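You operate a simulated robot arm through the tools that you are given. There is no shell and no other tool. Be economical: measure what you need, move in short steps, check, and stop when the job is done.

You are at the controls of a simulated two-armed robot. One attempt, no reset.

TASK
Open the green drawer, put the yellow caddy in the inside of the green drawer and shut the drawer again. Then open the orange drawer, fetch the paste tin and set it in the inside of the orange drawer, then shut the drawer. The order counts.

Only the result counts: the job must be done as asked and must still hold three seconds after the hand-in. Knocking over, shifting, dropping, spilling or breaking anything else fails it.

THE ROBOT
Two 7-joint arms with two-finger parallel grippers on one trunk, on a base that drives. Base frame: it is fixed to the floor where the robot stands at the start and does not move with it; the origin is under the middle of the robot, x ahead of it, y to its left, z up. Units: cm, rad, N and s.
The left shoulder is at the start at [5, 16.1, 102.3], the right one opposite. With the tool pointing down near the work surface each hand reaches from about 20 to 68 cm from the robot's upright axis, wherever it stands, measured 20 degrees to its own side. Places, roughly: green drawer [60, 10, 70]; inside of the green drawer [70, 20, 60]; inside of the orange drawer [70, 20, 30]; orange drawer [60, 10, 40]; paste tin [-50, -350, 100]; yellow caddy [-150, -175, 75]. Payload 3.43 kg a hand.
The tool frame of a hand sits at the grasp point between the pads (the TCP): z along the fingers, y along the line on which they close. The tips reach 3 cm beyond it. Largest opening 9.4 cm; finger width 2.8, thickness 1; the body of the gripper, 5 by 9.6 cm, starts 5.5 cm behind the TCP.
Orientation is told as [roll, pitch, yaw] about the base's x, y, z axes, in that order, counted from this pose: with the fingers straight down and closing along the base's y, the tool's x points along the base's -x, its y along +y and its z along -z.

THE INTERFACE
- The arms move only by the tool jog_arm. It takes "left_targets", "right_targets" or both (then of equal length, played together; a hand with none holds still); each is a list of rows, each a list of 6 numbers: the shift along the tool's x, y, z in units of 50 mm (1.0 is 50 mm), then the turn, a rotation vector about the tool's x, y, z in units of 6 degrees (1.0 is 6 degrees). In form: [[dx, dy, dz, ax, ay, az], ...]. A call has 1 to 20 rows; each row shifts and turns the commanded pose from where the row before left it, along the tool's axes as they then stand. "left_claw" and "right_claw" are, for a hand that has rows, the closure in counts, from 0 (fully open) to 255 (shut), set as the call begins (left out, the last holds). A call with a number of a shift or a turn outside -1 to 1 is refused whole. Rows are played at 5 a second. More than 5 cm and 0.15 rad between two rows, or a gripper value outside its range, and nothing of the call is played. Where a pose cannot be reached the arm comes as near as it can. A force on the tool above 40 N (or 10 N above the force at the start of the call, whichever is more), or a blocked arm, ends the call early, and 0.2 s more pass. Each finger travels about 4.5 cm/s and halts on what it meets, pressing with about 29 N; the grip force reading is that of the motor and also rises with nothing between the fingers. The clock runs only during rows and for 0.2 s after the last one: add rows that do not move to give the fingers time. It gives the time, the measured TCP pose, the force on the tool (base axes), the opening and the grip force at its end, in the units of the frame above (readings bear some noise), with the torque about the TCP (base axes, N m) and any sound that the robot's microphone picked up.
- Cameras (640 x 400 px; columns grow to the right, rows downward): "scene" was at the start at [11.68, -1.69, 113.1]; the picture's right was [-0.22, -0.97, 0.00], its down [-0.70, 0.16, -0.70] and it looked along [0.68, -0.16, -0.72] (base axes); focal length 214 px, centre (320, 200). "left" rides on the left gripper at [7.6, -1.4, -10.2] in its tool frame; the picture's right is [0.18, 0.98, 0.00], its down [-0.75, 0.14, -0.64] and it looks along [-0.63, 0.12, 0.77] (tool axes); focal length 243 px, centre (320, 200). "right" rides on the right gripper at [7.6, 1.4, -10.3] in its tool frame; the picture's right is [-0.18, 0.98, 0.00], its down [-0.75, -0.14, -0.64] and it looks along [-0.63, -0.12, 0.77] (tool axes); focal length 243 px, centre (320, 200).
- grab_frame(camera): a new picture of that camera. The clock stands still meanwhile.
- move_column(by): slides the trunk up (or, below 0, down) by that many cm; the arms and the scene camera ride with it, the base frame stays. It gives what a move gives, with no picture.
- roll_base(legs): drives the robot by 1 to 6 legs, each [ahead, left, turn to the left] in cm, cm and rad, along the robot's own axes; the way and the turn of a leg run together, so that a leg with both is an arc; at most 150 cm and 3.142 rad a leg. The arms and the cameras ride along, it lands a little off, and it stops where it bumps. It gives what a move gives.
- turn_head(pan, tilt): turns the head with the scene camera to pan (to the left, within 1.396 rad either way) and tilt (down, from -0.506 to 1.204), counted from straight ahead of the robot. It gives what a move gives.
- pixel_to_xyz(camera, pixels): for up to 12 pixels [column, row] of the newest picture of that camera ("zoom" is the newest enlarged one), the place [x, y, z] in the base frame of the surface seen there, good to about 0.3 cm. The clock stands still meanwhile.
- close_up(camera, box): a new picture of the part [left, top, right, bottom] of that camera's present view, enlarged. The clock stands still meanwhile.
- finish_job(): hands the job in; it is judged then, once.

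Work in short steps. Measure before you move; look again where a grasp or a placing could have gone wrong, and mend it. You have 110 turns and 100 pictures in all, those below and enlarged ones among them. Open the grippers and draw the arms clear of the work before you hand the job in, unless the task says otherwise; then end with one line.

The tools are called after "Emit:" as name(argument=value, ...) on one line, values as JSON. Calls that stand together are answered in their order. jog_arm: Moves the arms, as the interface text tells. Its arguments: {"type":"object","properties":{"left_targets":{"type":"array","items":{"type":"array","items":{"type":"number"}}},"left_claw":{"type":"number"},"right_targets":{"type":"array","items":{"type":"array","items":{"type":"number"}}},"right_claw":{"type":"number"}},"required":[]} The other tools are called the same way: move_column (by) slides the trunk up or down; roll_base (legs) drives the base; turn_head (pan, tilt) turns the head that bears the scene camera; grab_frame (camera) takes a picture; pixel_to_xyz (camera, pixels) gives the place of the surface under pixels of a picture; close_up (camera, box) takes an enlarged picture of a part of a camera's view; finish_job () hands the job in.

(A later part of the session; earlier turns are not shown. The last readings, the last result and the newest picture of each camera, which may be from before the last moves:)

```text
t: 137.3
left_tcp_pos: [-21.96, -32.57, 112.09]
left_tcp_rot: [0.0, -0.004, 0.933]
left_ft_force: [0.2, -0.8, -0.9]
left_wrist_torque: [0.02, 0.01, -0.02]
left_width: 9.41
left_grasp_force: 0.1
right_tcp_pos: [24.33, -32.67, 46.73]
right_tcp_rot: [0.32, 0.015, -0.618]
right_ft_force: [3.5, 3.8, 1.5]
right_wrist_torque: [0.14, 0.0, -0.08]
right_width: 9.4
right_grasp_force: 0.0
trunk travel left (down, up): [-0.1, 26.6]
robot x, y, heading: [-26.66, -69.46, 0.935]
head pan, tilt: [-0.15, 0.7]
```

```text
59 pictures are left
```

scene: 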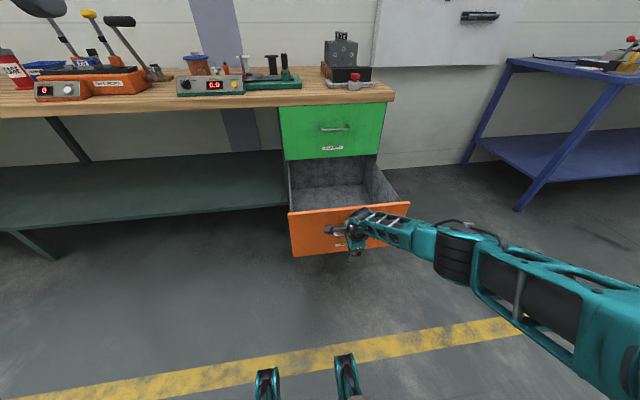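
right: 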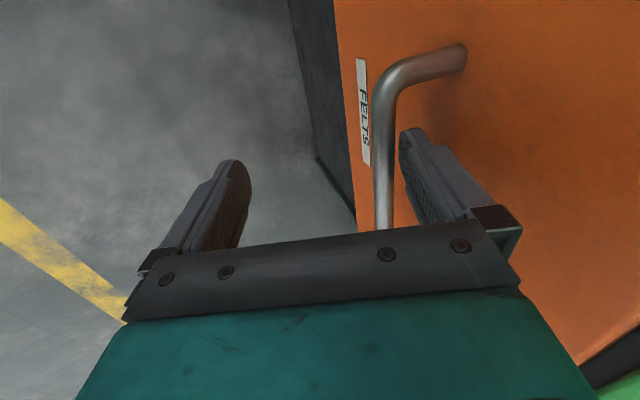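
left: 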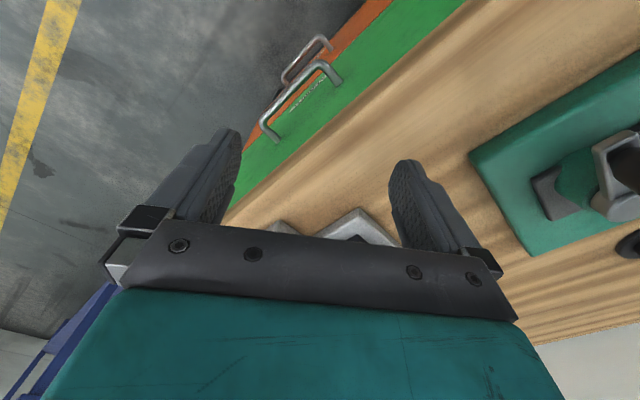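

Open. Ease forward 0.5 cm, unhook upward 20 cm and straighten; then back away.

Emit:
jog_arm(right_targets=[[0, 0.1, 0.03, 0, 0, 0], [0, 0.31, -0.95, 0, 0, 0], [0, 0.31, -0.95, 0, 0, 0], [0, -0.7, -0.7, 0, 0, 0], [0, -0.7, -0.7, 0, 0, 0], [0, 0, -0.5, 1, 0, 0], [0, 0, -0.5, 1, 0, 0], [0, 0, -0.5, 1, 0, 0], [0, 0, -1, 0, 0, 0], [0, 0, 0, 0, 0, 0]])

Emit:
roll_base(legs=[[-20, 0, 0]])

Emit:
grab_frame(camera="scene")

```text
t: 139.5
left_tcp_pos: [-22.0, -32.56, 112.0]
left_tcp_rot: [0.001, -0.003, 0.932]
left_ft_force: [-0.4, 0.8, 0.0]
left_wrist_torque: [-0.01, -0.04, 0.0]
left_width: 9.41
left_grasp_force: 0.1
right_tcp_pos: [18.85, -40.85, 73.99]
right_tcp_rot: [0.005, 0.013, -0.619]
right_ft_force: [0.2, 0.6, 0.2]
right_wrist_torque: [0.05, 0.03, 0.01]
right_width: 9.39
right_grasp_force: 0.0
trunk travel left (down, up): [-0.1, 26.6]
robot x, y, heading: [-26.33, -69.22, 0.936]
head pan, tilt: [-0.15, 0.7]
```

```text
t: 141.1
left_tcp_pos: [-33.9, -48.61, 112.02]
left_tcp_rot: [-0.001, -0.003, 0.934]
left_ft_force: [0.6, -0.1, 0.3]
left_wrist_torque: [-0.01, 0.04, 0.0]
left_width: 9.41
left_grasp_force: 0.2
right_tcp_pos: [7.04, -57.01, 73.89]
right_tcp_rot: [0.005, 0.014, -0.618]
right_ft_force: [-0.5, 0.4, -0.4]
right_wrist_torque: [-0.03, -0.02, 0.01]
right_width: 9.41
right_grasp_force: 0.0
trunk travel left (down, up): [-0.1, 26.6]
robot x, y, heading: [-38.41, -85.26, 0.938]
head pan, tilt: [-0.15, 0.7]
```

```text
58 pictures are left
```

scene: 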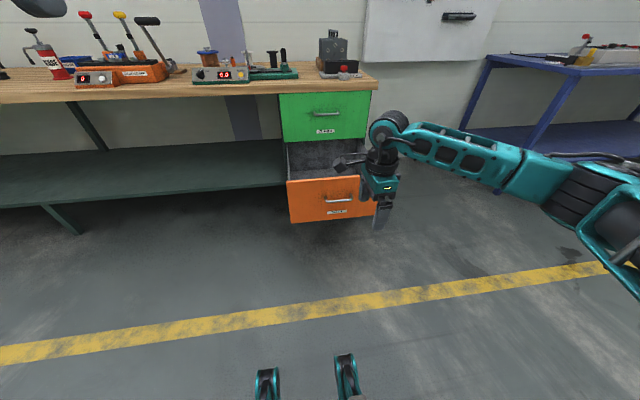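

Turn right to face the tin's direction (bearing ≈ −1.62) and look; raise the column to about nominal.

Emit:
roll_base(legs=[[0, 0, -2.55]])

Emit:
move_column(by=14)

Emit:
turn_head(pan=0, tilt=0.4)

Emit:
grab_frame(camera="scene")

```text
t: 147.4
left_tcp_pos: [-19.8, -117.1, 111.94]
left_tcp_rot: [0.0, -0.002, -1.559]
left_ft_force: [-0.3, 0.4, 0.7]
left_wrist_torque: [0.0, 0.0, -0.01]
left_width: 9.41
left_grasp_force: 0.0
right_tcp_pos: [-57.32, -135.15, 73.89]
right_tcp_rot: [0.005, 0.014, -3.109]
right_ft_force: [-0.2, -0.1, -0.1]
right_wrist_torque: [0.0, 0.03, 0.0]
right_width: 9.38
right_grasp_force: 0.2
trunk travel left (down, up): [-0.1, 26.6]
robot x, y, heading: [-38.24, -85.23, -1.554]
head pan, tilt: [-0.15, 0.7]
```

```text
t: 149.0
left_tcp_pos: [-19.81, -117.2, 126.1]
left_tcp_rot: [0.0, -0.001, -1.56]
left_ft_force: [0.7, 0.5, -0.1]
left_wrist_torque: [0.0, -0.01, -0.01]
left_width: 9.42
left_grasp_force: 0.0
right_tcp_pos: [-57.4, -135.27, 87.8]
right_tcp_rot: [0.004, 0.015, -3.108]
right_ft_force: [0.0, -0.9, 0.2]
right_wrist_torque: [0.02, -0.02, -0.01]
right_width: 9.41
right_grasp_force: 0.0
trunk travel left (down, up): [-14.1, 12.6]
robot x, y, heading: [-38.54, -85.18, -1.552]
head pan, tilt: [-0.15, 0.7]
```

```text
t: 149.8
left_tcp_pos: [-19.87, -117.06, 126.0]
left_tcp_rot: [-0.001, -0.001, -1.559]
left_ft_force: [0.3, -0.9, -0.4]
left_wrist_torque: [0.04, -0.01, -0.03]
left_width: 9.4
left_grasp_force: 0.1
right_tcp_pos: [-57.31, -135.21, 87.99]
right_tcp_rot: [0.006, 0.014, -3.108]
right_ft_force: [0.6, 0.3, 0.4]
right_wrist_torque: [0.03, -0.03, 0.01]
right_width: 9.42
right_grasp_force: 0.1
trunk travel left (down, up): [-14.1, 12.6]
robot x, y, heading: [-38.17, -85.17, -1.555]
head pan, tilt: [0.0, 0.4]
```

```text
57 pictures are left
```

scene: 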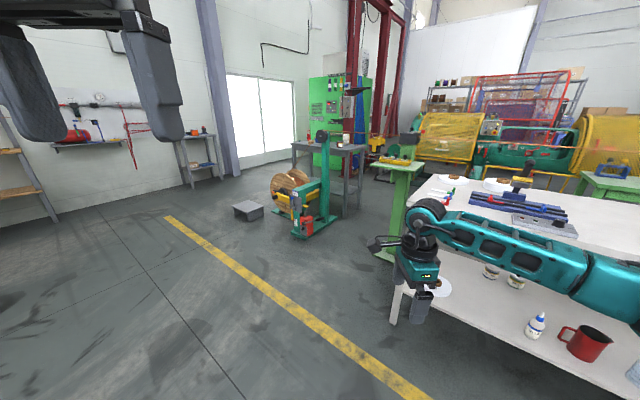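

The grey bench around (335,145) fits the tin's rough place. Zoom.

Emit:
close_up(camera="scene", box=[260, 100, 440, 220])

```text
3.33 times, centred on (350, 160) of scene
```

zoom: 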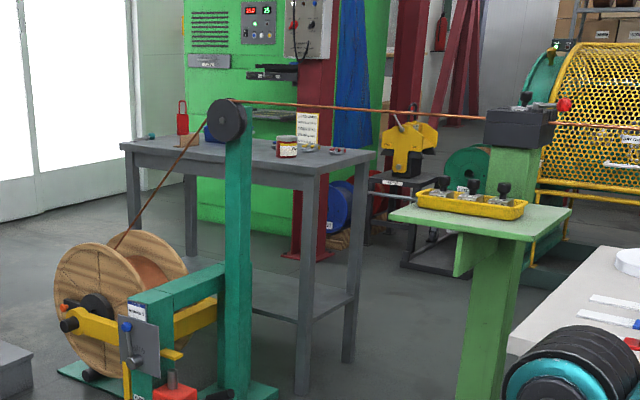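

A labelled tin stands at zoom (287,147); a copper wire runs from the pulley (225,118) to the right. Measure both.

Emit:
pixel_to_xyz(camera="zoom", pixels=[[287, 148], [279, 150], [296, 150], [287, 138], [228, 118], [300, 106], [350, 109], [440, 115], [320, 165], [135, 147], [370, 155], [285, 170]])

```text
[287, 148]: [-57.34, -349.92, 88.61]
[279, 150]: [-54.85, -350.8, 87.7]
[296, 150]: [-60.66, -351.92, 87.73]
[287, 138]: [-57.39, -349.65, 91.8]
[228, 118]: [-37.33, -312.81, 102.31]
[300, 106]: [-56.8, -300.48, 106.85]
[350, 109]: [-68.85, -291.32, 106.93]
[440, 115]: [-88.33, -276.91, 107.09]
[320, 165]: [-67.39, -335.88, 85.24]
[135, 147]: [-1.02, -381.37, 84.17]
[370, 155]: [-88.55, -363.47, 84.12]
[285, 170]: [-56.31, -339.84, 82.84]
```

Tin centre ≈(-57.5,-351.5), Ø≈6, z 85–91.5. The pulley stand is in front of it and the wire crosses at z≈107, so I map the stand, reel and obstacles to find a free standing place.

Emit:
pixel_to_xyz(camera="zoom", pixels=[[110, 260], [165, 255], [60, 290], [100, 340], [180, 320], [250, 385], [90, 380], [180, 385], [235, 250], [15, 350], [300, 380], [155, 200]])

Emit:
close_up(camera="scene", box=[180, 120, 360, 250])

```text
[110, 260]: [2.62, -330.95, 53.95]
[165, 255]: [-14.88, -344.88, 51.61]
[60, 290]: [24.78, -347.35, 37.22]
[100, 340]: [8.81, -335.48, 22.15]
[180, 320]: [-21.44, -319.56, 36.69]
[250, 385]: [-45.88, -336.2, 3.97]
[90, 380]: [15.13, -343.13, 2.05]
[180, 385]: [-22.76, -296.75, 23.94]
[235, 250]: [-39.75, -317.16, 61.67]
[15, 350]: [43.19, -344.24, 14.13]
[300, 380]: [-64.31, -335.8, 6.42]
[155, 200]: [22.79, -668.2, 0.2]
```

```text
3.08 times, centred on (270, 185) of scene
```

zoom: 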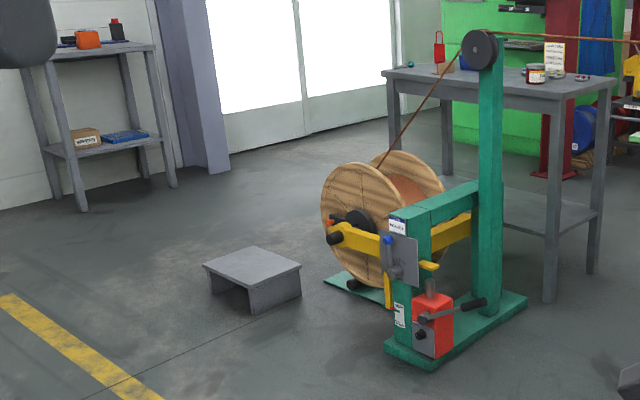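

The stand and wire mean I should stand right of the stand, near side of the wire, and reach over the wire with the trunk raised. First raise the trunk fully and drive nearer for a better look.

Emit:
move_column(by=12.4)

Emit:
roll_base(legs=[[0, 13, 0], [115, 0, 0]])

Emit:
turn_head(pan=-0.25, tilt=0.55)

Emit:
grab_frame(camera="scene")

```text
t: 151.4
left_tcp_pos: [-19.74, -117.21, 138.4]
left_tcp_rot: [0.0, -0.002, -1.559]
left_ft_force: [0.6, -0.7, 1.1]
left_wrist_torque: [-0.03, 0.0, -0.05]
left_width: 9.39
left_grasp_force: 0.0
right_tcp_pos: [-57.33, -135.33, 100.19]
right_tcp_rot: [0.004, 0.014, -3.109]
right_ft_force: [-0.5, -0.5, 0.4]
right_wrist_torque: [-0.01, 0.01, -0.03]
right_width: 9.4
right_grasp_force: 0.1
trunk travel left (down, up): [-26.5, 0.2]
robot x, y, heading: [-38.32, -84.97, -1.553]
head pan, tilt: [0.0, 0.4]
```

```text
t: 158.2
left_tcp_pos: [-6.68, -234.6, 138.52]
left_tcp_rot: [0.0, -0.003, -1.578]
left_ft_force: [0.5, -0.3, -0.2]
left_wrist_torque: [-0.01, 0.01, 0.0]
left_width: 9.41
left_grasp_force: 0.1
right_tcp_pos: [-44.56, -251.82, 100.28]
right_tcp_rot: [0.005, 0.014, -3.127]
right_ft_force: [0.7, -0.3, -1.0]
right_wrist_torque: [0.04, 0.0, 0.01]
right_width: 9.38
right_grasp_force: 0.1
trunk travel left (down, up): [-26.5, 0.2]
robot x, y, heading: [-24.8, -202.18, -1.57]
head pan, tilt: [0.0, 0.4]
```

```text
t: 159.0
left_tcp_pos: [-6.74, -234.41, 138.36]
left_tcp_rot: [0.001, -0.003, -1.579]
left_ft_force: [0.1, -0.4, 0.1]
left_wrist_torque: [0.0, 0.0, -0.01]
left_width: 9.38
left_grasp_force: 0.2
right_tcp_pos: [-44.68, -251.75, 100.19]
right_tcp_rot: [0.006, 0.013, -3.126]
right_ft_force: [0.8, -0.1, -0.5]
right_wrist_torque: [-0.01, 0.0, 0.02]
right_width: 9.4
right_grasp_force: 0.2
trunk travel left (down, up): [-26.5, 0.2]
robot x, y, heading: [-24.57, -202.37, -1.575]
head pan, tilt: [-0.25, 0.55]
```

```text
54 pictures are left
```

scene: 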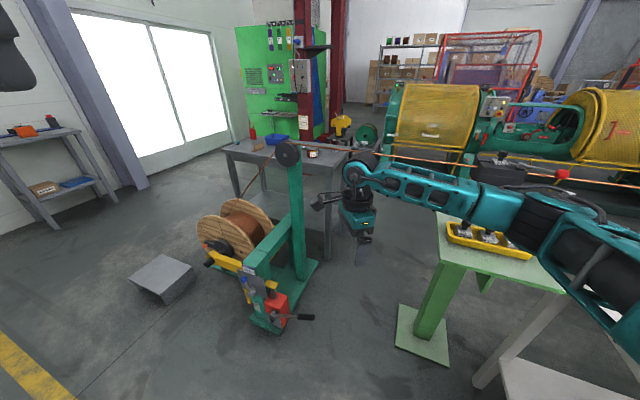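

Emit:
pixel_to_xyz(camera="scene", pixels=[[272, 330], [316, 264], [312, 317], [399, 340], [405, 308], [448, 362], [440, 225], [470, 262], [315, 153], [330, 255], [350, 150], [480, 175]])

Emit:
close_up(camera="scene", box=[210, 120, 370, 220])

```text
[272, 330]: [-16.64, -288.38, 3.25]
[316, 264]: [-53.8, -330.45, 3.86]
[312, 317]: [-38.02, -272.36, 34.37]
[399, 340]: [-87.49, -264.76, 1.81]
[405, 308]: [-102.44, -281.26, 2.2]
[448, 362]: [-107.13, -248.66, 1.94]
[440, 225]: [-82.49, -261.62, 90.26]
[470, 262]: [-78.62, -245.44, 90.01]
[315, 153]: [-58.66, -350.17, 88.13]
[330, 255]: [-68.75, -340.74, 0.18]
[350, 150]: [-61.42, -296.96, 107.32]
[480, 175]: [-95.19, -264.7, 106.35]
```

```text
4.00 times, centred on (290, 170) of scene
```

zoom: 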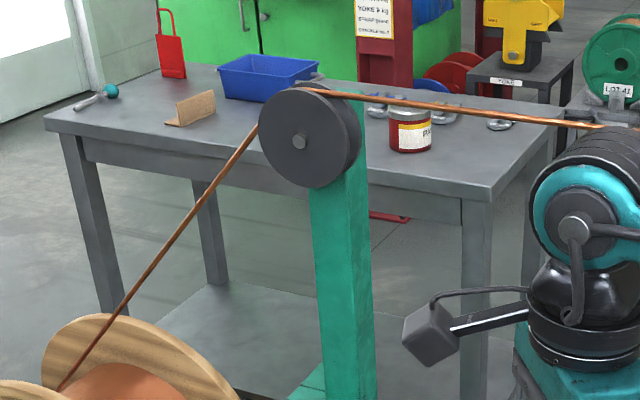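

The labelled tin is at zoom (410,130). The front gap is narrow, so measure what stands behind and beside the grey table.

Emit:
pixel_to_xyz(camera="zoom", pixels=[[250, 45], [340, 45], [390, 60], [445, 60], [480, 75], [520, 90], [390, 215], [560, 125], [600, 80], [410, 130], [500, 170], [60, 115]])

Emit:
pixel_to_xyz(camera="scene", pixels=[[215, 175], [140, 185], [100, 200], [160, 262], [195, 270], [130, 280], [30, 220], [250, 140], [300, 130], [330, 110], [238, 158], [350, 128]])

```text
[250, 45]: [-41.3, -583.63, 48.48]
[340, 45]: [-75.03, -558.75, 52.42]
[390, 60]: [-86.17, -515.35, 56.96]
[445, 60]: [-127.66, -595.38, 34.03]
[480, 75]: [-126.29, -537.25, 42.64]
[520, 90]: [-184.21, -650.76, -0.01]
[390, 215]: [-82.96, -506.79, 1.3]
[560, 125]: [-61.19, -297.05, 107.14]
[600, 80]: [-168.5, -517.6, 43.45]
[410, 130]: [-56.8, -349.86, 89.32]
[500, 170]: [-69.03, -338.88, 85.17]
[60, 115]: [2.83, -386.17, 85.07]
```

```text
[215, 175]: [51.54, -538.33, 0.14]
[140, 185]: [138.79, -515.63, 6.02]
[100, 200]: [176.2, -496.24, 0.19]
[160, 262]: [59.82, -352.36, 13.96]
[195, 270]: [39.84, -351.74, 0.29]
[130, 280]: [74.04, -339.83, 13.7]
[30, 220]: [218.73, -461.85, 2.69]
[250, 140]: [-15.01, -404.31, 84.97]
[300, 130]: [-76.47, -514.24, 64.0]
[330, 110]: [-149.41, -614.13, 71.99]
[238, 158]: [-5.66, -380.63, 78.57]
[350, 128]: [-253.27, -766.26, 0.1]
```

There's ~1 m of free floor behind the grey table (machine at y≈-515), reachable around the left of reel and step. I raise/retract the right hand and drive around: left, ahead, then right.

Emit:
jog_arm(right_targets=[[0, 0, -1, 0, 0, 0], [0, 0, -1, 0, 0, 0], [0, 0, -1, 0, 0, 0], [0, -1, 0, 0, 0, 0], [0, -1, 0, 0, 0, 0], [0, -1, 0, 0, 0, 0], [0, 0, 0, 0, 0, 0]])

Emit:
roll_base(legs=[[0, 140, 0], [60, 0, 0]])

Emit:
turn_head(pan=-0.3, tilt=0.5)

Emit:
grab_frame(camera="scene")

```text
t: 160.6
left_tcp_pos: [-6.73, -234.57, 138.38]
left_tcp_rot: [0.002, -0.002, -1.579]
left_ft_force: [-0.5, 0.2, 0.3]
left_wrist_torque: [0.03, 0.01, -0.03]
left_width: 9.4
left_grasp_force: 0.2
right_tcp_pos: [-44.61, -237.03, 115.25]
right_tcp_rot: [0.003, 0.012, -3.13]
right_ft_force: [0.5, -0.3, -0.6]
right_wrist_torque: [-0.01, 0.02, -0.02]
right_width: 9.41
right_grasp_force: 0.0
trunk travel left (down, up): [-26.5, 0.2]
robot x, y, heading: [-24.42, -202.09, -1.571]
head pan, tilt: [-0.25, 0.55]
```

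```text
t: 170.6
left_tcp_pos: [135.51, -294.23, 138.37]
left_tcp_rot: [0.0, -0.002, -1.555]
left_ft_force: [0.9, -0.7, 0.8]
left_wrist_torque: [0.02, 0.02, 0.01]
left_width: 9.4
left_grasp_force: 0.1
right_tcp_pos: [97.59, -297.63, 115.13]
right_tcp_rot: [0.006, 0.014, -3.103]
right_ft_force: [-1.1, 0.7, 0.1]
right_wrist_torque: [0.02, 0.0, 0.01]
right_width: 9.41
right_grasp_force: 0.0
trunk travel left (down, up): [-26.5, 0.2]
robot x, y, heading: [117.17, -262.32, -1.548]
head pan, tilt: [-0.25, 0.55]
```

```text
t: 171.2
left_tcp_pos: [135.48, -294.08, 138.38]
left_tcp_rot: [0.0, -0.003, -1.553]
left_ft_force: [-0.4, -0.1, 0.1]
left_wrist_torque: [-0.02, 0.0, 0.0]
left_width: 9.43
left_grasp_force: 0.1
right_tcp_pos: [97.54, -297.52, 115.18]
right_tcp_rot: [0.006, 0.013, -3.104]
right_ft_force: [-0.8, -0.9, 0.1]
right_wrist_torque: [0.03, 0.03, 0.04]
right_width: 9.4
right_grasp_force: 0.0
trunk travel left (down, up): [-26.5, 0.2]
robot x, y, heading: [116.63, -262.41, -1.547]
head pan, tilt: [-0.3, 0.499]
```

```text
52 pictures are left
```

scene: 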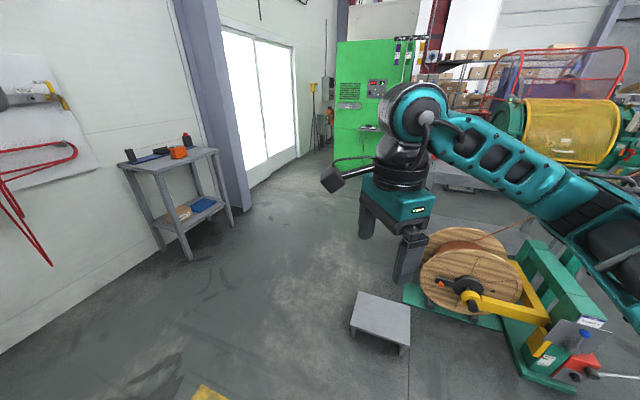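

Emit:
pixel_to_xyz(camera="scene", pixels=[[189, 259], [158, 228], [245, 208], [356, 294], [350, 332], [409, 313], [405, 300], [270, 178], [340, 155], [230, 225]])

```text
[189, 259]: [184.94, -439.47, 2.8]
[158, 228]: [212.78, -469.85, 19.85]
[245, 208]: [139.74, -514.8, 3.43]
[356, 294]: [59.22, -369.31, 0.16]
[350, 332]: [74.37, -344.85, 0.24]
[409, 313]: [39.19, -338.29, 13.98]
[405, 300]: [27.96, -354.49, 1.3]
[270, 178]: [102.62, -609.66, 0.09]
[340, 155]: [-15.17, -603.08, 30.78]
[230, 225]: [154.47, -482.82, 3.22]
```

The corridor is clear (step to x=74, shelf at x=185). Continue ahead 172, right 88, then turn to heading 0.97.

Emit:
roll_base(legs=[[120, 0, 0], [52, 0, 0], [0, -88, 0], [0, 0, 2.517]])

Emit:
turn_head(pan=0.5, tilt=0.6)

Emit:
grab_frame(camera="scene")

```text
t: 190.1
left_tcp_pos: [35.32, -397.76, 138.48]
left_tcp_rot: [0.0, -0.003, 1.02]
left_ft_force: [0.2, -0.5, -0.1]
left_wrist_torque: [0.02, -0.02, -0.01]
left_width: 9.4
left_grasp_force: 0.1
right_tcp_pos: [69.1, -415.1, 115.07]
right_tcp_rot: [0.004, 0.015, -0.529]
right_ft_force: [-0.6, 0.7, -0.6]
right_wrist_torque: [-0.02, -0.01, -0.02]
right_width: 9.42
right_grasp_force: 0.0
trunk travel left (down, up): [-26.5, 0.2]
robot x, y, heading: [33.71, -434.33, 1.029]
head pan, tilt: [-0.3, 0.499]
```

```text
t: 191.2
left_tcp_pos: [35.53, -397.74, 138.43]
left_tcp_rot: [0.002, -0.004, 1.02]
left_ft_force: [0.5, -0.7, -0.7]
left_wrist_torque: [0.0, 0.02, -0.01]
left_width: 9.39
left_grasp_force: 0.1
right_tcp_pos: [69.12, -415.12, 115.11]
right_tcp_rot: [0.006, 0.012, -0.528]
right_ft_force: [-0.1, -0.3, -0.1]
right_wrist_torque: [-0.03, -0.05, 0.01]
right_width: 9.4
right_grasp_force: 0.0
trunk travel left (down, up): [-26.5, 0.2]
robot x, y, heading: [33.86, -435.02, 1.024]
head pan, tilt: [0.499, 0.6]
```

```text
51 pictures are left
```

scene: 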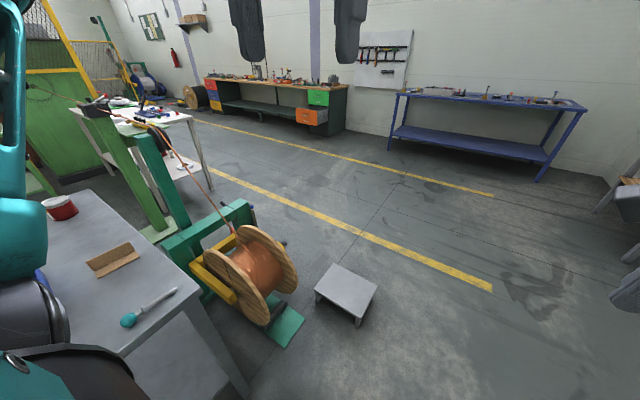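

The tin is at (60,207). Measure tin and table corners.

Emit:
pixel_to_xyz(camera="scene", pixels=[[60, 203], [65, 212], [185, 285], [120, 352], [90, 192], [130, 320], [110, 258], [50, 235], [160, 345]])

Emit:
turn_head(pan=1.35, tilt=0.7)

Emit:
grab_frame(camera="scene")

```text
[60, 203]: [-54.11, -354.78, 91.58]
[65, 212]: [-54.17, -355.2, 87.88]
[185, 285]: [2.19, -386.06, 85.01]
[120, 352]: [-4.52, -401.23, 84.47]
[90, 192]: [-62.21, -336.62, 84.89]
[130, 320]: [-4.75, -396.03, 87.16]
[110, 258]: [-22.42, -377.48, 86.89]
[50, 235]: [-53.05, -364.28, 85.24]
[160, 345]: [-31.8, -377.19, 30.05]
```

```text
t: 192.4
left_tcp_pos: [35.38, -397.75, 138.44]
left_tcp_rot: [0.0, -0.003, 1.022]
left_ft_force: [0.3, 0.1, -0.4]
left_wrist_torque: [0.01, 0.03, -0.04]
left_width: 9.39
left_grasp_force: 0.0
right_tcp_pos: [69.01, -415.06, 115.15]
right_tcp_rot: [0.005, 0.013, -0.529]
right_ft_force: [0.3, 0.0, 0.4]
right_wrist_torque: [0.01, 0.0, 0.01]
right_width: 9.39
right_grasp_force: 0.1
trunk travel left (down, up): [-26.5, 0.2]
robot x, y, heading: [34.33, -434.62, 1.024]
head pan, tilt: [1.349, 0.7]
```

```text
50 pictures are left
```

scene: 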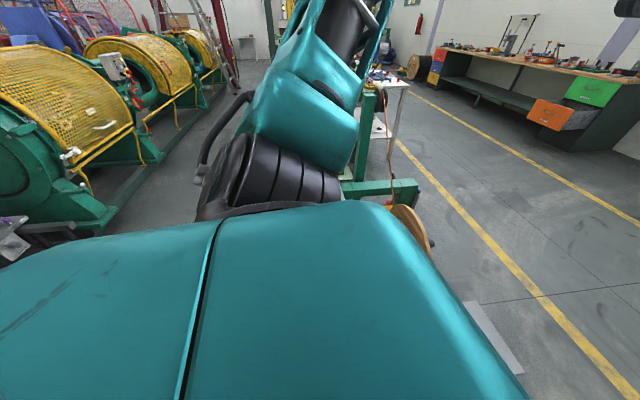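

Table normal heading 0.916; tin centre ≈(-56,-352.3). Turn −0.108, back 53, left 101 to get behind the table.

Emit:
roll_base(legs=[[0, 0, -0.108], [-53, 0, 0], [0, 101.5, 0]])

Emit:
turn_head(pan=0.2, tilt=0.8)

Emit:
grab_frame(camera="scene")

```text
t: 201.0
left_tcp_pos: [-75.52, -380.74, 138.4]
left_tcp_rot: [-0.001, -0.004, 0.919]
left_ft_force: [0.3, 0.7, -0.4]
left_wrist_torque: [-0.01, -0.06, -0.03]
left_width: 9.4
left_grasp_force: 0.2
right_tcp_pos: [-43.63, -401.66, 115.05]
right_tcp_rot: [0.005, 0.011, -0.63]
right_ft_force: [-0.6, -0.5, 0.3]
right_wrist_torque: [0.01, 0.0, 0.02]
right_width: 9.41
right_grasp_force: 0.0
trunk travel left (down, up): [-26.5, 0.2]
robot x, y, heading: [-80.41, -417.48, 0.921]
head pan, tilt: [1.349, 0.7]
```

```text
t: 202.4
left_tcp_pos: [-75.48, -380.9, 138.37]
left_tcp_rot: [0.0, -0.004, 0.919]
left_ft_force: [-0.4, -0.1, -0.1]
left_wrist_torque: [0.01, 0.01, 0.02]
left_width: 9.41
left_grasp_force: 0.0
right_tcp_pos: [-43.59, -401.72, 115.16]
right_tcp_rot: [0.004, 0.015, -0.63]
right_ft_force: [-0.1, 0.3, -0.2]
right_wrist_torque: [-0.03, 0.03, -0.01]
right_width: 9.39
right_grasp_force: 0.1
trunk travel left (down, up): [-26.5, 0.2]
robot x, y, heading: [-80.34, -417.36, 0.924]
head pan, tilt: [0.201, 0.799]
```

```text
49 pictures are left
```

scene: 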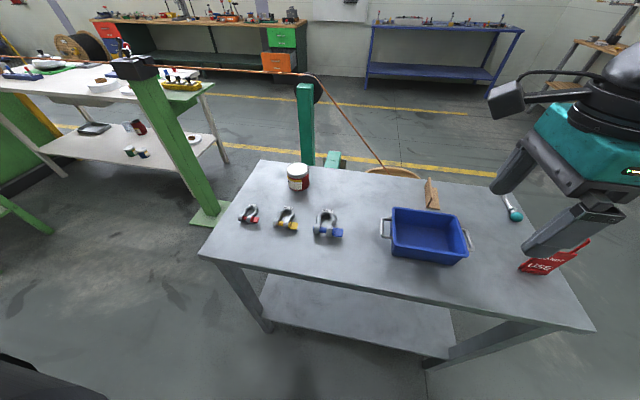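

Perfect view: tin at (298,177), shackles in front of it. Measure precisely.

Emit:
close_up(camera="scene", box=[200, 140, 400, 265])

Emit:
pixel_to_xyz(camera="scene", pixels=[[298, 169], [298, 188], [289, 178], [308, 178], [203, 252], [400, 290], [250, 207], [286, 210], [327, 215], [298, 163]])

```text
3.20 times, centred on (300, 202) of scene
```

zoom: 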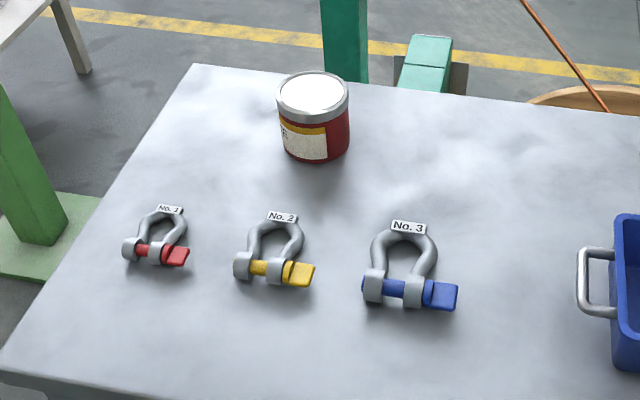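

```text
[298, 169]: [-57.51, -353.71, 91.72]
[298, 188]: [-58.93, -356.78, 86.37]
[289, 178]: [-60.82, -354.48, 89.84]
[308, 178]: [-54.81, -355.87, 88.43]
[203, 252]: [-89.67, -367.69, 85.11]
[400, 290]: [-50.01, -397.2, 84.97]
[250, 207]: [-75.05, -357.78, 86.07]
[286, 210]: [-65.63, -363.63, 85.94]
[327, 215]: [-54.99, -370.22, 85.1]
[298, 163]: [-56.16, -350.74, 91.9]
```

Tin centre ≈(-57.2,-353.4), Ø≈6.9, top 91.8. Roll 3.5 cm closer, lower the column 12, tilt the left hand 18° forward and bring it above the tin.

Emit:
roll_base(legs=[[3.5, 0, 0]])

Emit:
move_column(by=-12)

Emit:
jog_arm(left_targets=[[0, 0, 0, 0, -1, 0], [0, 0, 0, 0, -1, 0], [0, 0, 0, 0, -1, 0], [-0.8, 0.057, 0.26, 0, 0, 0], [-0.8, 0.057, 0.26, 0, 0, 0], [-0.8, 0.057, 0.26, 0, 0, 0], [-0.8, 0.057, 0.26, 0, 0, 0], [-0.8, 0.057, 0.26, 0, 0, 0], [-0.8, 0.057, 0.26, 0, 0, 0], [-0.8, 0.057, 0.26, 0, 0, 0], [0.3, 0, 0.92, 0, 0, 0], [0.3, 0, 0.92, 0, 0, 0], [0.3, 0, 0.92, 0, 0, 0], [0.3, 0, 0.92, 0, 0, 0], [0, 0, 0, 0, 0, 0]])

Emit:
grab_frame(camera="left")

```text
t: 203.4
left_tcp_pos: [-73.74, -378.54, 138.44]
left_tcp_rot: [0.0, -0.002, 0.921]
left_ft_force: [-0.9, -0.1, -0.5]
left_wrist_torque: [0.03, -0.04, -0.03]
left_width: 9.39
left_grasp_force: 0.0
right_tcp_pos: [-41.84, -399.27, 115.07]
right_tcp_rot: [0.006, 0.015, -0.632]
right_ft_force: [-1.0, -0.6, 1.1]
right_wrist_torque: [0.02, -0.02, 0.01]
right_width: 9.39
right_grasp_force: 0.1
trunk travel left (down, up): [-26.5, 0.2]
robot x, y, heading: [-78.8, -415.37, 0.921]
head pan, tilt: [0.201, 0.799]
stopped in leg 1: the robot was blocked; the commanded pose is now the measured one
```

```text
t: 204.9
left_tcp_pos: [-73.61, -378.42, 126.33]
left_tcp_rot: [0.002, 0.0, 0.922]
left_ft_force: [0.4, 0.6, -0.1]
left_wrist_torque: [0.03, -0.05, 0.01]
left_width: 9.4
left_grasp_force: 0.1
right_tcp_pos: [-41.9, -399.19, 103.0]
right_tcp_rot: [0.004, 0.014, -0.632]
right_ft_force: [0.7, 0.3, -0.2]
right_wrist_torque: [0.0, 0.04, -0.02]
right_width: 9.36
right_grasp_force: 0.0
trunk travel left (down, up): [-14.5, 12.2]
robot x, y, heading: [-78.8, -414.85, 0.928]
head pan, tilt: [0.201, 0.799]
```

```text
t: 208.1
left_tcp_pos: [-58.15, -354.37, 106.93]
left_tcp_rot: [-0.001, -0.312, 0.922]
left_ft_force: [0.6, -1.1, -0.2]
left_wrist_torque: [0.01, 0.02, 0.01]
left_width: 9.41
left_grasp_force: 0.1
left hand out of reach, approached as far as the arm can: row 10
right_tcp_pos: [-41.78, -399.27, 103.08]
right_tcp_rot: [0.005, 0.016, -0.633]
right_ft_force: [-0.3, -0.3, 0.0]
right_wrist_torque: [-0.01, 0.02, 0.01]
right_width: 9.4
right_grasp_force: 0.1
trunk travel left (down, up): [-14.5, 12.2]
robot x, y, heading: [-78.67, -414.79, 0.928]
head pan, tilt: [0.201, 0.799]
```

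```text
47 pictures are left
```

left: 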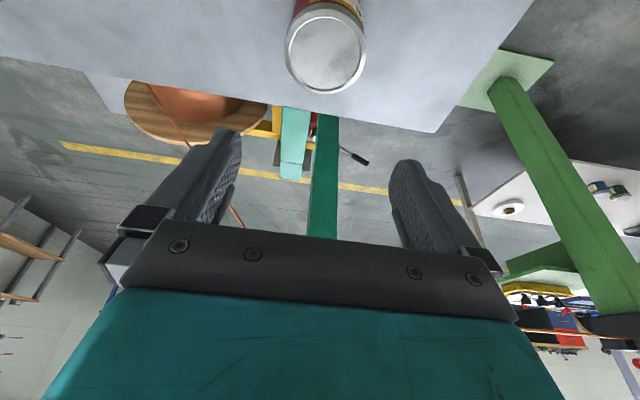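

The base touched the table slightly, so it stays here. TCP is within ~1.3 cm of the tin's axis; measure the lid in the left camera.

Emit:
pixel_to_xyz(camera="left", pixels=[[325, 50], [290, 45], [361, 55], [330, 18], [322, 85]])

Emit:
jog_arm(left_targets=[[0.3, 0, 0.92, 0, 0, 0], [0.1, 0, 0.32, 0, 0, 0], [0, 0, 0, 0, 0, 0]])

Emit:
grab_frame(camera="left")

```text
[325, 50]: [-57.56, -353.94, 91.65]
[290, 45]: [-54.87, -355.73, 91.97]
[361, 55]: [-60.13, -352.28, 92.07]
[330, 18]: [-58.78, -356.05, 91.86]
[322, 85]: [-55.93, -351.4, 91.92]
```

```text
t: 208.9
left_tcp_pos: [-58.05, -354.42, 100.69]
left_tcp_rot: [0.001, -0.314, 0.921]
left_ft_force: [0.4, 0.8, 1.2]
left_wrist_torque: [-0.01, 0.03, 0.02]
left_width: 9.4
left_grasp_force: 0.1
right_tcp_pos: [-41.82, -399.33, 103.17]
right_tcp_rot: [0.006, 0.013, -0.631]
right_ft_force: [-0.3, 1.1, -0.7]
right_wrist_torque: [-0.01, 0.01, -0.02]
right_width: 9.45
right_grasp_force: 0.0
trunk travel left (down, up): [-14.5, 12.2]
robot x, y, heading: [-78.64, -415.21, 0.926]
head pan, tilt: [0.201, 0.799]
```

```text
46 pictures are left
```

left: 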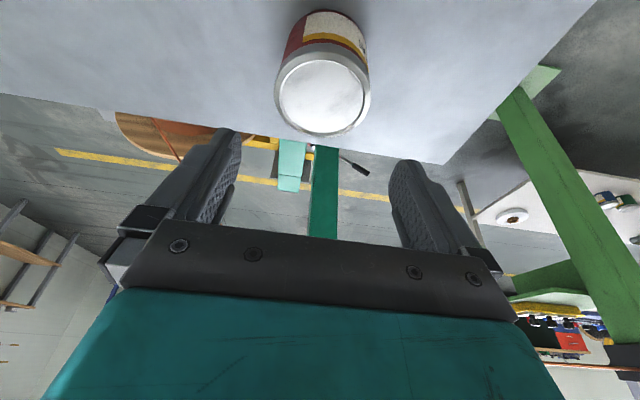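

Lid centre (-57.45,-353.9), Ø6.3. Move 0.8 forward and descend to z≈88.8, then close.

Emit:
jog_arm(left_targets=[[0.194, -0.01, 0.771, 0, 0, 0], [0.194, -0.01, 0.771, 0, 0, 0], [0.194, -0.01, 0.771, 0, 0, 0], [0, 0, 0, 0, 0, 0]])

Emit:
grab_frame(camera="left")

```text
t: 209.9
left_tcp_pos: [-57.55, -353.73, 88.9]
left_tcp_rot: [-0.001, -0.314, 0.92]
left_ft_force: [-0.4, 0.6, -0.4]
left_wrist_torque: [-0.01, -0.01, 0.01]
left_width: 9.41
left_grasp_force: 0.1
right_tcp_pos: [-41.85, -399.3, 103.09]
right_tcp_rot: [0.003, 0.014, -0.633]
right_ft_force: [0.7, -0.6, -0.1]
right_wrist_torque: [0.01, -0.02, 0.01]
right_width: 9.42
right_grasp_force: 0.1
trunk travel left (down, up): [-14.5, 12.2]
robot x, y, heading: [-78.62, -415.19, 0.921]
head pan, tilt: [0.201, 0.799]
```

```text
45 pictures are left
```

left: 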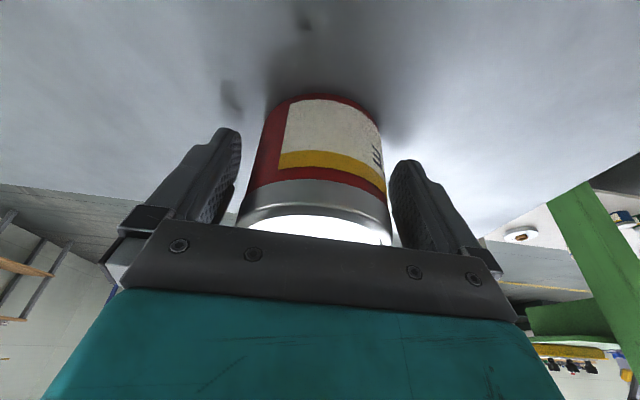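

The tin stands between the fingers. Close and lift.

Emit:
jog_arm(left_targets=[[0, 0, 0, 0, 0, 0], [0, 0, 0, 0, 0, 0], [0, 0, 0, 0, 0, 0], [0, 0, 0, 0, 0, 0], [0, 0, 0, 0, 0, 0]], left_claw=255)

Emit:
jog_arm(left_targets=[[-0.12, 0, -0.38, 0, 0, 0], [-0.3, 0, -0.9, 0, 0, 0], [-0.3, 0, -0.9, 0, 0, 0], [0, 0, 0, 0, 0, 0]])

Emit:
grab_frame(camera="left")

```text
t: 211.1
left_tcp_pos: [-57.4, -353.76, 88.88]
left_tcp_rot: [0.002, -0.314, 0.921]
left_ft_force: [-0.5, -0.6, 0.4]
left_wrist_torque: [-0.03, -0.12, -0.02]
left_width: 7.33
left_grasp_force: 28.7
right_tcp_pos: [-41.88, -399.34, 103.09]
right_tcp_rot: [0.006, 0.013, -0.632]
right_ft_force: [-0.5, -0.3, 0.1]
right_wrist_torque: [-0.02, 0.04, 0.01]
right_width: 9.41
right_grasp_force: 0.0
trunk travel left (down, up): [-14.5, 12.2]
robot x, y, heading: [-78.48, -415.02, 0.924]
head pan, tilt: [0.201, 0.799]
```

```text
t: 212.1
left_tcp_pos: [-57.12, -354.27, 99.97]
left_tcp_rot: [0.002, -0.312, 0.921]
left_ft_force: [-0.2, -0.5, -2.3]
left_wrist_torque: [-0.04, 0.03, -0.04]
left_width: 7.35
left_grasp_force: 28.8
right_tcp_pos: [-41.75, -399.16, 103.17]
right_tcp_rot: [0.003, 0.014, -0.633]
right_ft_force: [-0.6, 0.5, -0.5]
right_wrist_torque: [-0.02, 0.01, -0.03]
right_width: 9.39
right_grasp_force: 0.1
trunk travel left (down, up): [-14.5, 12.2]
robot x, y, heading: [-78.91, -415.19, 0.921]
head pan, tilt: [0.201, 0.799]
```

```text
44 pictures are left
```

left: 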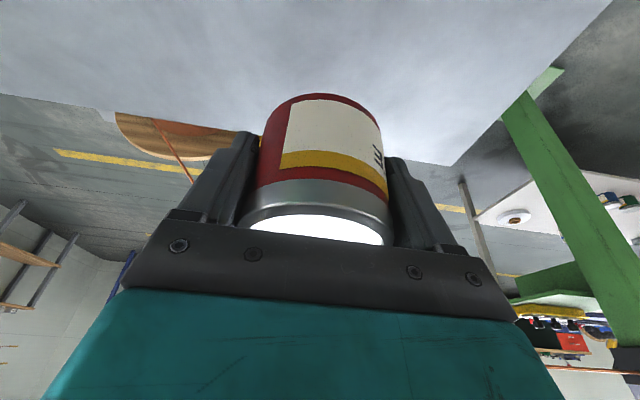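

Tin held (7.3 cm, ~2.3 N). Raise the column 12 and measure the surroundings for the way back.

Emit:
move_column(by=12)

Emit:
turn_head(pan=-0.35, tilt=0.55)

Emit:
grab_frame(camera="scene")

```text
t: 213.6
left_tcp_pos: [-57.15, -354.35, 112.02]
left_tcp_rot: [0.002, -0.313, 0.921]
left_ft_force: [-0.3, 0.7, -2.9]
left_wrist_torque: [-0.02, -0.01, -0.01]
left_width: 7.34
left_grasp_force: 28.5
right_tcp_pos: [-41.75, -399.14, 115.08]
right_tcp_rot: [0.004, 0.014, -0.631]
right_ft_force: [-0.5, -0.2, 0.8]
right_wrist_torque: [0.01, -0.02, -0.02]
right_width: 9.41
right_grasp_force: 0.1
trunk travel left (down, up): [-26.5, 0.2]
robot x, y, heading: [-78.45, -414.98, 0.925]
head pan, tilt: [0.201, 0.799]
```

```text
t: 214.5
left_tcp_pos: [-57.21, -354.26, 111.96]
left_tcp_rot: [0.001, -0.314, 0.921]
left_ft_force: [0.6, -0.1, -2.2]
left_wrist_torque: [0.0, 0.0, -0.01]
left_width: 7.35
left_grasp_force: 29.1
right_tcp_pos: [-41.82, -399.26, 115.05]
right_tcp_rot: [0.003, 0.013, -0.632]
right_ft_force: [0.0, 0.3, 0.3]
right_wrist_torque: [-0.01, 0.0, 0.02]
right_width: 9.42
right_grasp_force: 0.1
trunk travel left (down, up): [-26.5, 0.2]
robot x, y, heading: [-78.88, -415.15, 0.922]
head pan, tilt: [-0.351, 0.55]
```

```text
43 pictures are left
```

scene: 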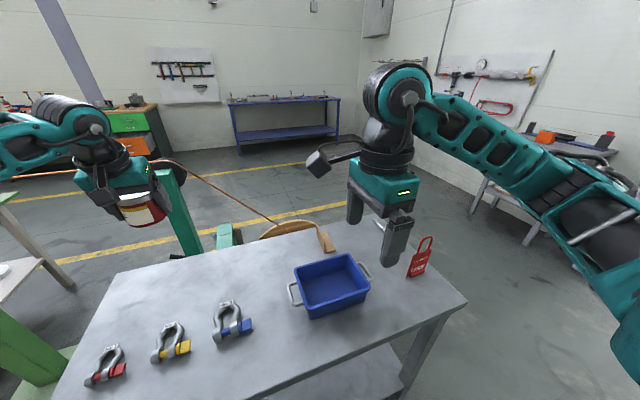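

Emit:
pixel_to_xyz(camera="scene", pixels=[[238, 152], [336, 140], [360, 140], [473, 212], [530, 244], [430, 175], [600, 330], [452, 170], [418, 260], [425, 240], [347, 175]])

```text
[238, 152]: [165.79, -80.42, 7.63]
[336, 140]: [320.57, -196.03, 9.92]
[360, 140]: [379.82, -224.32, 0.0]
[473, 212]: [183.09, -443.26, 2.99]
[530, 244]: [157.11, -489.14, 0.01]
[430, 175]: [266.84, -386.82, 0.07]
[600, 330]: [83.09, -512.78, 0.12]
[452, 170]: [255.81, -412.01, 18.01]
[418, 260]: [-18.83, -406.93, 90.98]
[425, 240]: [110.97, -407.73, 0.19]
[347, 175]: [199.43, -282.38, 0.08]
```

All clear. Back 6, right 136, then forward 150 along the corridor.

Emit:
roll_base(legs=[[-6, 0, 0], [0, -136, 0], [130, 0, 0]])

Emit:
grab_frame(camera="scene")

```text
t: 228.1
left_tcp_pos: [129.16, -339.03, 112.11]
left_tcp_rot: [0.0, -0.316, 0.899]
left_ft_force: [1.3, 0.8, -3.1]
left_wrist_torque: [-0.01, -0.01, -0.01]
left_width: 7.36
left_grasp_force: 29.2
right_tcp_pos: [143.62, -384.21, 115.12]
right_tcp_rot: [0.004, 0.013, -0.654]
right_ft_force: [-0.5, -0.2, 0.0]
right_wrist_torque: [-0.01, -0.02, 0.01]
right_width: 9.4
right_grasp_force: 0.0
trunk travel left (down, up): [-26.5, 0.2]
robot x, y, heading: [106.73, -399.01, 0.903]
head pan, tilt: [-0.351, 0.55]
```

```text
42 pictures are left
```

scene: 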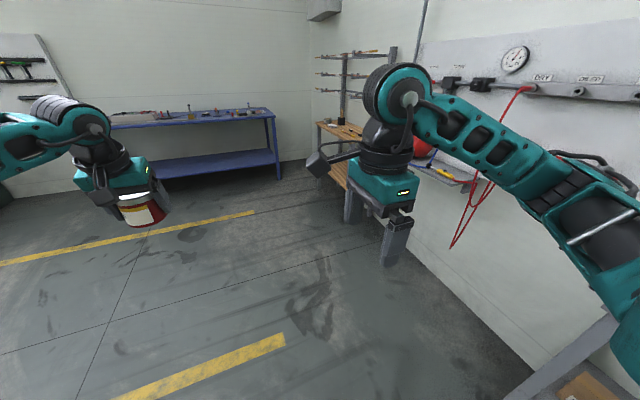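

Emit:
pixel_to_xyz(camera="scene", pixels=[[470, 182], [430, 170], [350, 200], [340, 125], [330, 180], [590, 345], [520, 90]])

```text
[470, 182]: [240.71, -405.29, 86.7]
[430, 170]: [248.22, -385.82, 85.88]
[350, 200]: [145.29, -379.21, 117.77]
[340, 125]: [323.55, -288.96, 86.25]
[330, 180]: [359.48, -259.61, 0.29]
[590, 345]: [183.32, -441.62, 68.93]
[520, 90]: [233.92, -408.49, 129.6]
```

Clear. Forward 80 with a +0.02 heading trim, then left along the aisle 150+110.

Emit:
roll_base(legs=[[80, 0, 0.02], [0, 140, 0]])

Emit:
turn_head(pan=0.3, tilt=0.5)

Emit:
grab_frame(camera="scene")

```text
t: 238.8
left_tcp_pos: [75.75, -191.67, 111.86]
left_tcp_rot: [0.001, -0.314, 0.861]
left_ft_force: [-0.3, -0.2, -2.6]
left_wrist_torque: [-0.03, 0.0, -0.02]
left_width: 7.33
left_grasp_force: 29.1
right_tcp_pos: [88.45, -237.35, 115.08]
right_tcp_rot: [0.005, 0.013, -0.691]
right_ft_force: [0.0, -1.0, -0.2]
right_wrist_torque: [0.03, 0.01, -0.01]
right_width: 9.38
right_grasp_force: 0.0
trunk travel left (down, up): [-26.5, 0.2]
robot x, y, heading: [50.74, -251.06, 0.865]
head pan, tilt: [-0.351, 0.55]
```

```text
t: 239.8
left_tcp_pos: [75.74, -191.64, 111.87]
left_tcp_rot: [0.0, -0.315, 0.86]
left_ft_force: [-0.1, -0.3, -3.1]
left_wrist_torque: [-0.04, 0.02, 0.01]
left_width: 7.37
left_grasp_force: 29.2
right_tcp_pos: [88.57, -237.36, 115.02]
right_tcp_rot: [0.003, 0.014, -0.692]
right_ft_force: [-0.3, 0.1, -0.1]
right_wrist_torque: [0.0, 0.03, -0.02]
right_width: 9.38
right_grasp_force: 0.1
trunk travel left (down, up): [-26.5, 0.2]
robot x, y, heading: [50.86, -251.25, 0.863]
head pan, tilt: [0.3, 0.499]
```

```text
41 pictures are left
```

scene: 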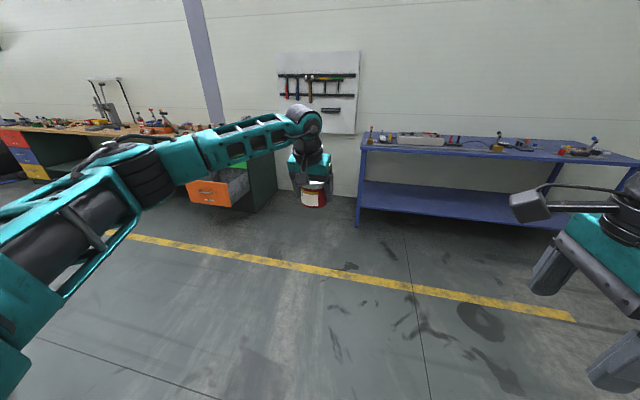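

Orange drawer open ahead. Trim heading +0.06, left 132, forward 75, then look.

Emit:
roll_base(legs=[[0, 0, 0.062], [0, 132, 0], [75, 0, 0]])

Emit:
turn_head(pan=0.1, tilt=0.75)

Emit:
grab_frame(camera="scene")

```text
t: 250.5
left_tcp_pos: [19.33, -52.04, 111.96]
left_tcp_rot: [0.001, -0.314, 0.877]
left_ft_force: [-0.2, 0.4, -3.2]
left_wrist_torque: [-0.01, 0.01, -0.02]
left_width: 7.34
left_grasp_force: 29.0
right_tcp_pos: [32.62, -97.67, 115.09]
right_tcp_rot: [0.003, 0.014, -0.676]
right_ft_force: [0.3, 0.4, -0.6]
right_wrist_torque: [0.02, 0.0, 0.02]
right_width: 9.38
right_grasp_force: 0.0
trunk travel left (down, up): [-26.5, 0.2]
robot x, y, heading: [-4.84, -111.84, 0.879]
head pan, tilt: [0.3, 0.499]
```

```text
t: 251.3
left_tcp_pos: [19.16, -52.14, 111.92]
left_tcp_rot: [0.001, -0.314, 0.876]
left_ft_force: [0.0, -0.3, -3.9]
left_wrist_torque: [-0.02, 0.03, -0.01]
left_width: 7.39
left_grasp_force: 28.9
right_tcp_pos: [32.58, -97.68, 115.03]
right_tcp_rot: [0.002, 0.012, -0.675]
right_ft_force: [1.3, -0.1, 0.9]
right_wrist_torque: [-0.05, -0.02, 0.0]
right_width: 9.41
right_grasp_force: 0.1
trunk travel left (down, up): [-26.5, 0.2]
robot x, y, heading: [-4.93, -111.61, 0.879]
head pan, tilt: [0.099, 0.75]
```

```text
40 pictures are left
```

scene: 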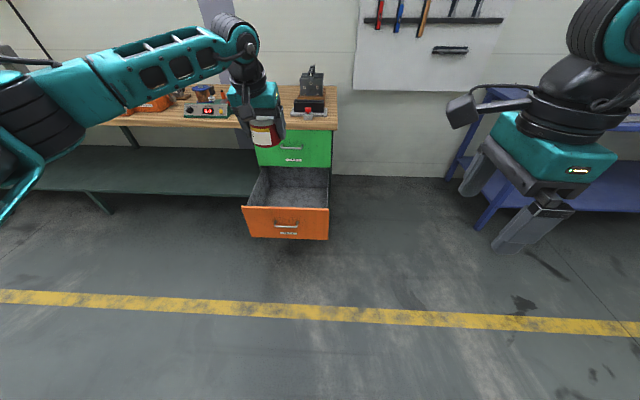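

Emit:
pixel_to_xyz(camera="scene", pixels=[[244, 207], [327, 208], [286, 224], [270, 190], [290, 190], [310, 175], [290, 204], [326, 180]])

```text
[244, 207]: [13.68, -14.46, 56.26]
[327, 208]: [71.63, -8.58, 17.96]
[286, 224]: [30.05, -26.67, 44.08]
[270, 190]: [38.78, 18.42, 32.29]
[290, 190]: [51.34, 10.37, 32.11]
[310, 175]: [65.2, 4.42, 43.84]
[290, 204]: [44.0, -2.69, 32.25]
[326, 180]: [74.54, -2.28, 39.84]
```

Front floor z≈32, front top ≈57. The base is too long for a straight-on low reach, so I'll approach over the drawer's front-right corner diagonally (heading ≈1.485). Turn, shift right, forward 30 and recheck.

Emit:
roll_base(legs=[[0, 0, 0.606], [0, -51.5, 0], [28, 0, 0]])

Emit:
turn_head(pan=0.25, tilt=0.85)

Emit:
grab_frame(camera="scene")

```text
t: 257.4
left_tcp_pos: [33.38, -26.26, 112.02]
left_tcp_rot: [0.002, -0.312, 1.485]
left_ft_force: [0.1, 0.8, -2.8]
left_wrist_torque: [-0.01, 0.01, 0.03]
left_width: 7.37
left_grasp_force: 28.5
right_tcp_pos: [70.4, -55.92, 115.07]
right_tcp_rot: [0.003, 0.013, -0.069]
right_ft_force: [0.7, 0.5, 0.1]
right_wrist_torque: [0.02, -0.01, 0.01]
right_width: 9.41
right_grasp_force: 0.0
trunk travel left (down, up): [-26.5, 0.2]
robot x, y, heading: [47.71, -88.84, 1.49]
head pan, tilt: [0.099, 0.75]
```

```text
t: 258.1
left_tcp_pos: [33.35, -26.15, 111.91]
left_tcp_rot: [0.001, -0.314, 1.485]
left_ft_force: [0.3, 0.4, -2.6]
left_wrist_torque: [-0.05, 0.03, 0.01]
left_width: 7.35
left_grasp_force: 29.3
right_tcp_pos: [70.35, -55.89, 115.02]
right_tcp_rot: [0.003, 0.012, -0.068]
right_ft_force: [1.0, -0.2, -0.2]
right_wrist_torque: [0.02, -0.02, -0.01]
right_width: 9.39
right_grasp_force: 0.1
trunk travel left (down, up): [-26.5, 0.2]
robot x, y, heading: [47.47, -89.02, 1.489]
head pan, tilt: [0.25, 0.85]
```

```text
39 pictures are left
```

scene: 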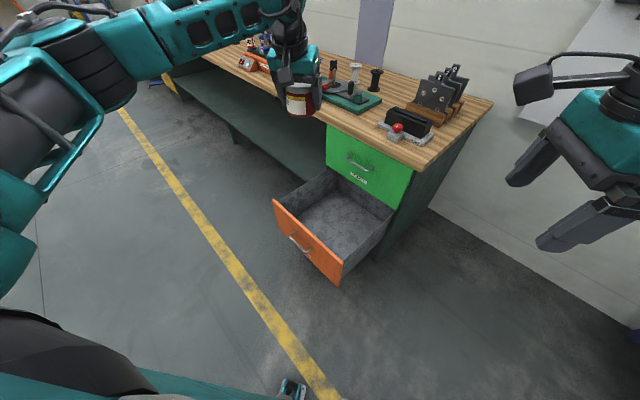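

Emit:
pixel_to_xyz(camera="scene", pixels=[[341, 266], [276, 203], [368, 238], [392, 212], [335, 225], [350, 205], [310, 212], [338, 285], [292, 388], [305, 240]])

```text
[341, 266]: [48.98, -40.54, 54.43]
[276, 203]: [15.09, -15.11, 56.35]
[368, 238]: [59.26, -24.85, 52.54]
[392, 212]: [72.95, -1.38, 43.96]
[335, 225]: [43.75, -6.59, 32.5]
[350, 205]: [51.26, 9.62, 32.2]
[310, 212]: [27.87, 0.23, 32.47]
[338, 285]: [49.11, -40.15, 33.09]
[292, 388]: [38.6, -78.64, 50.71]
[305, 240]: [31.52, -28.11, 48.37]
```

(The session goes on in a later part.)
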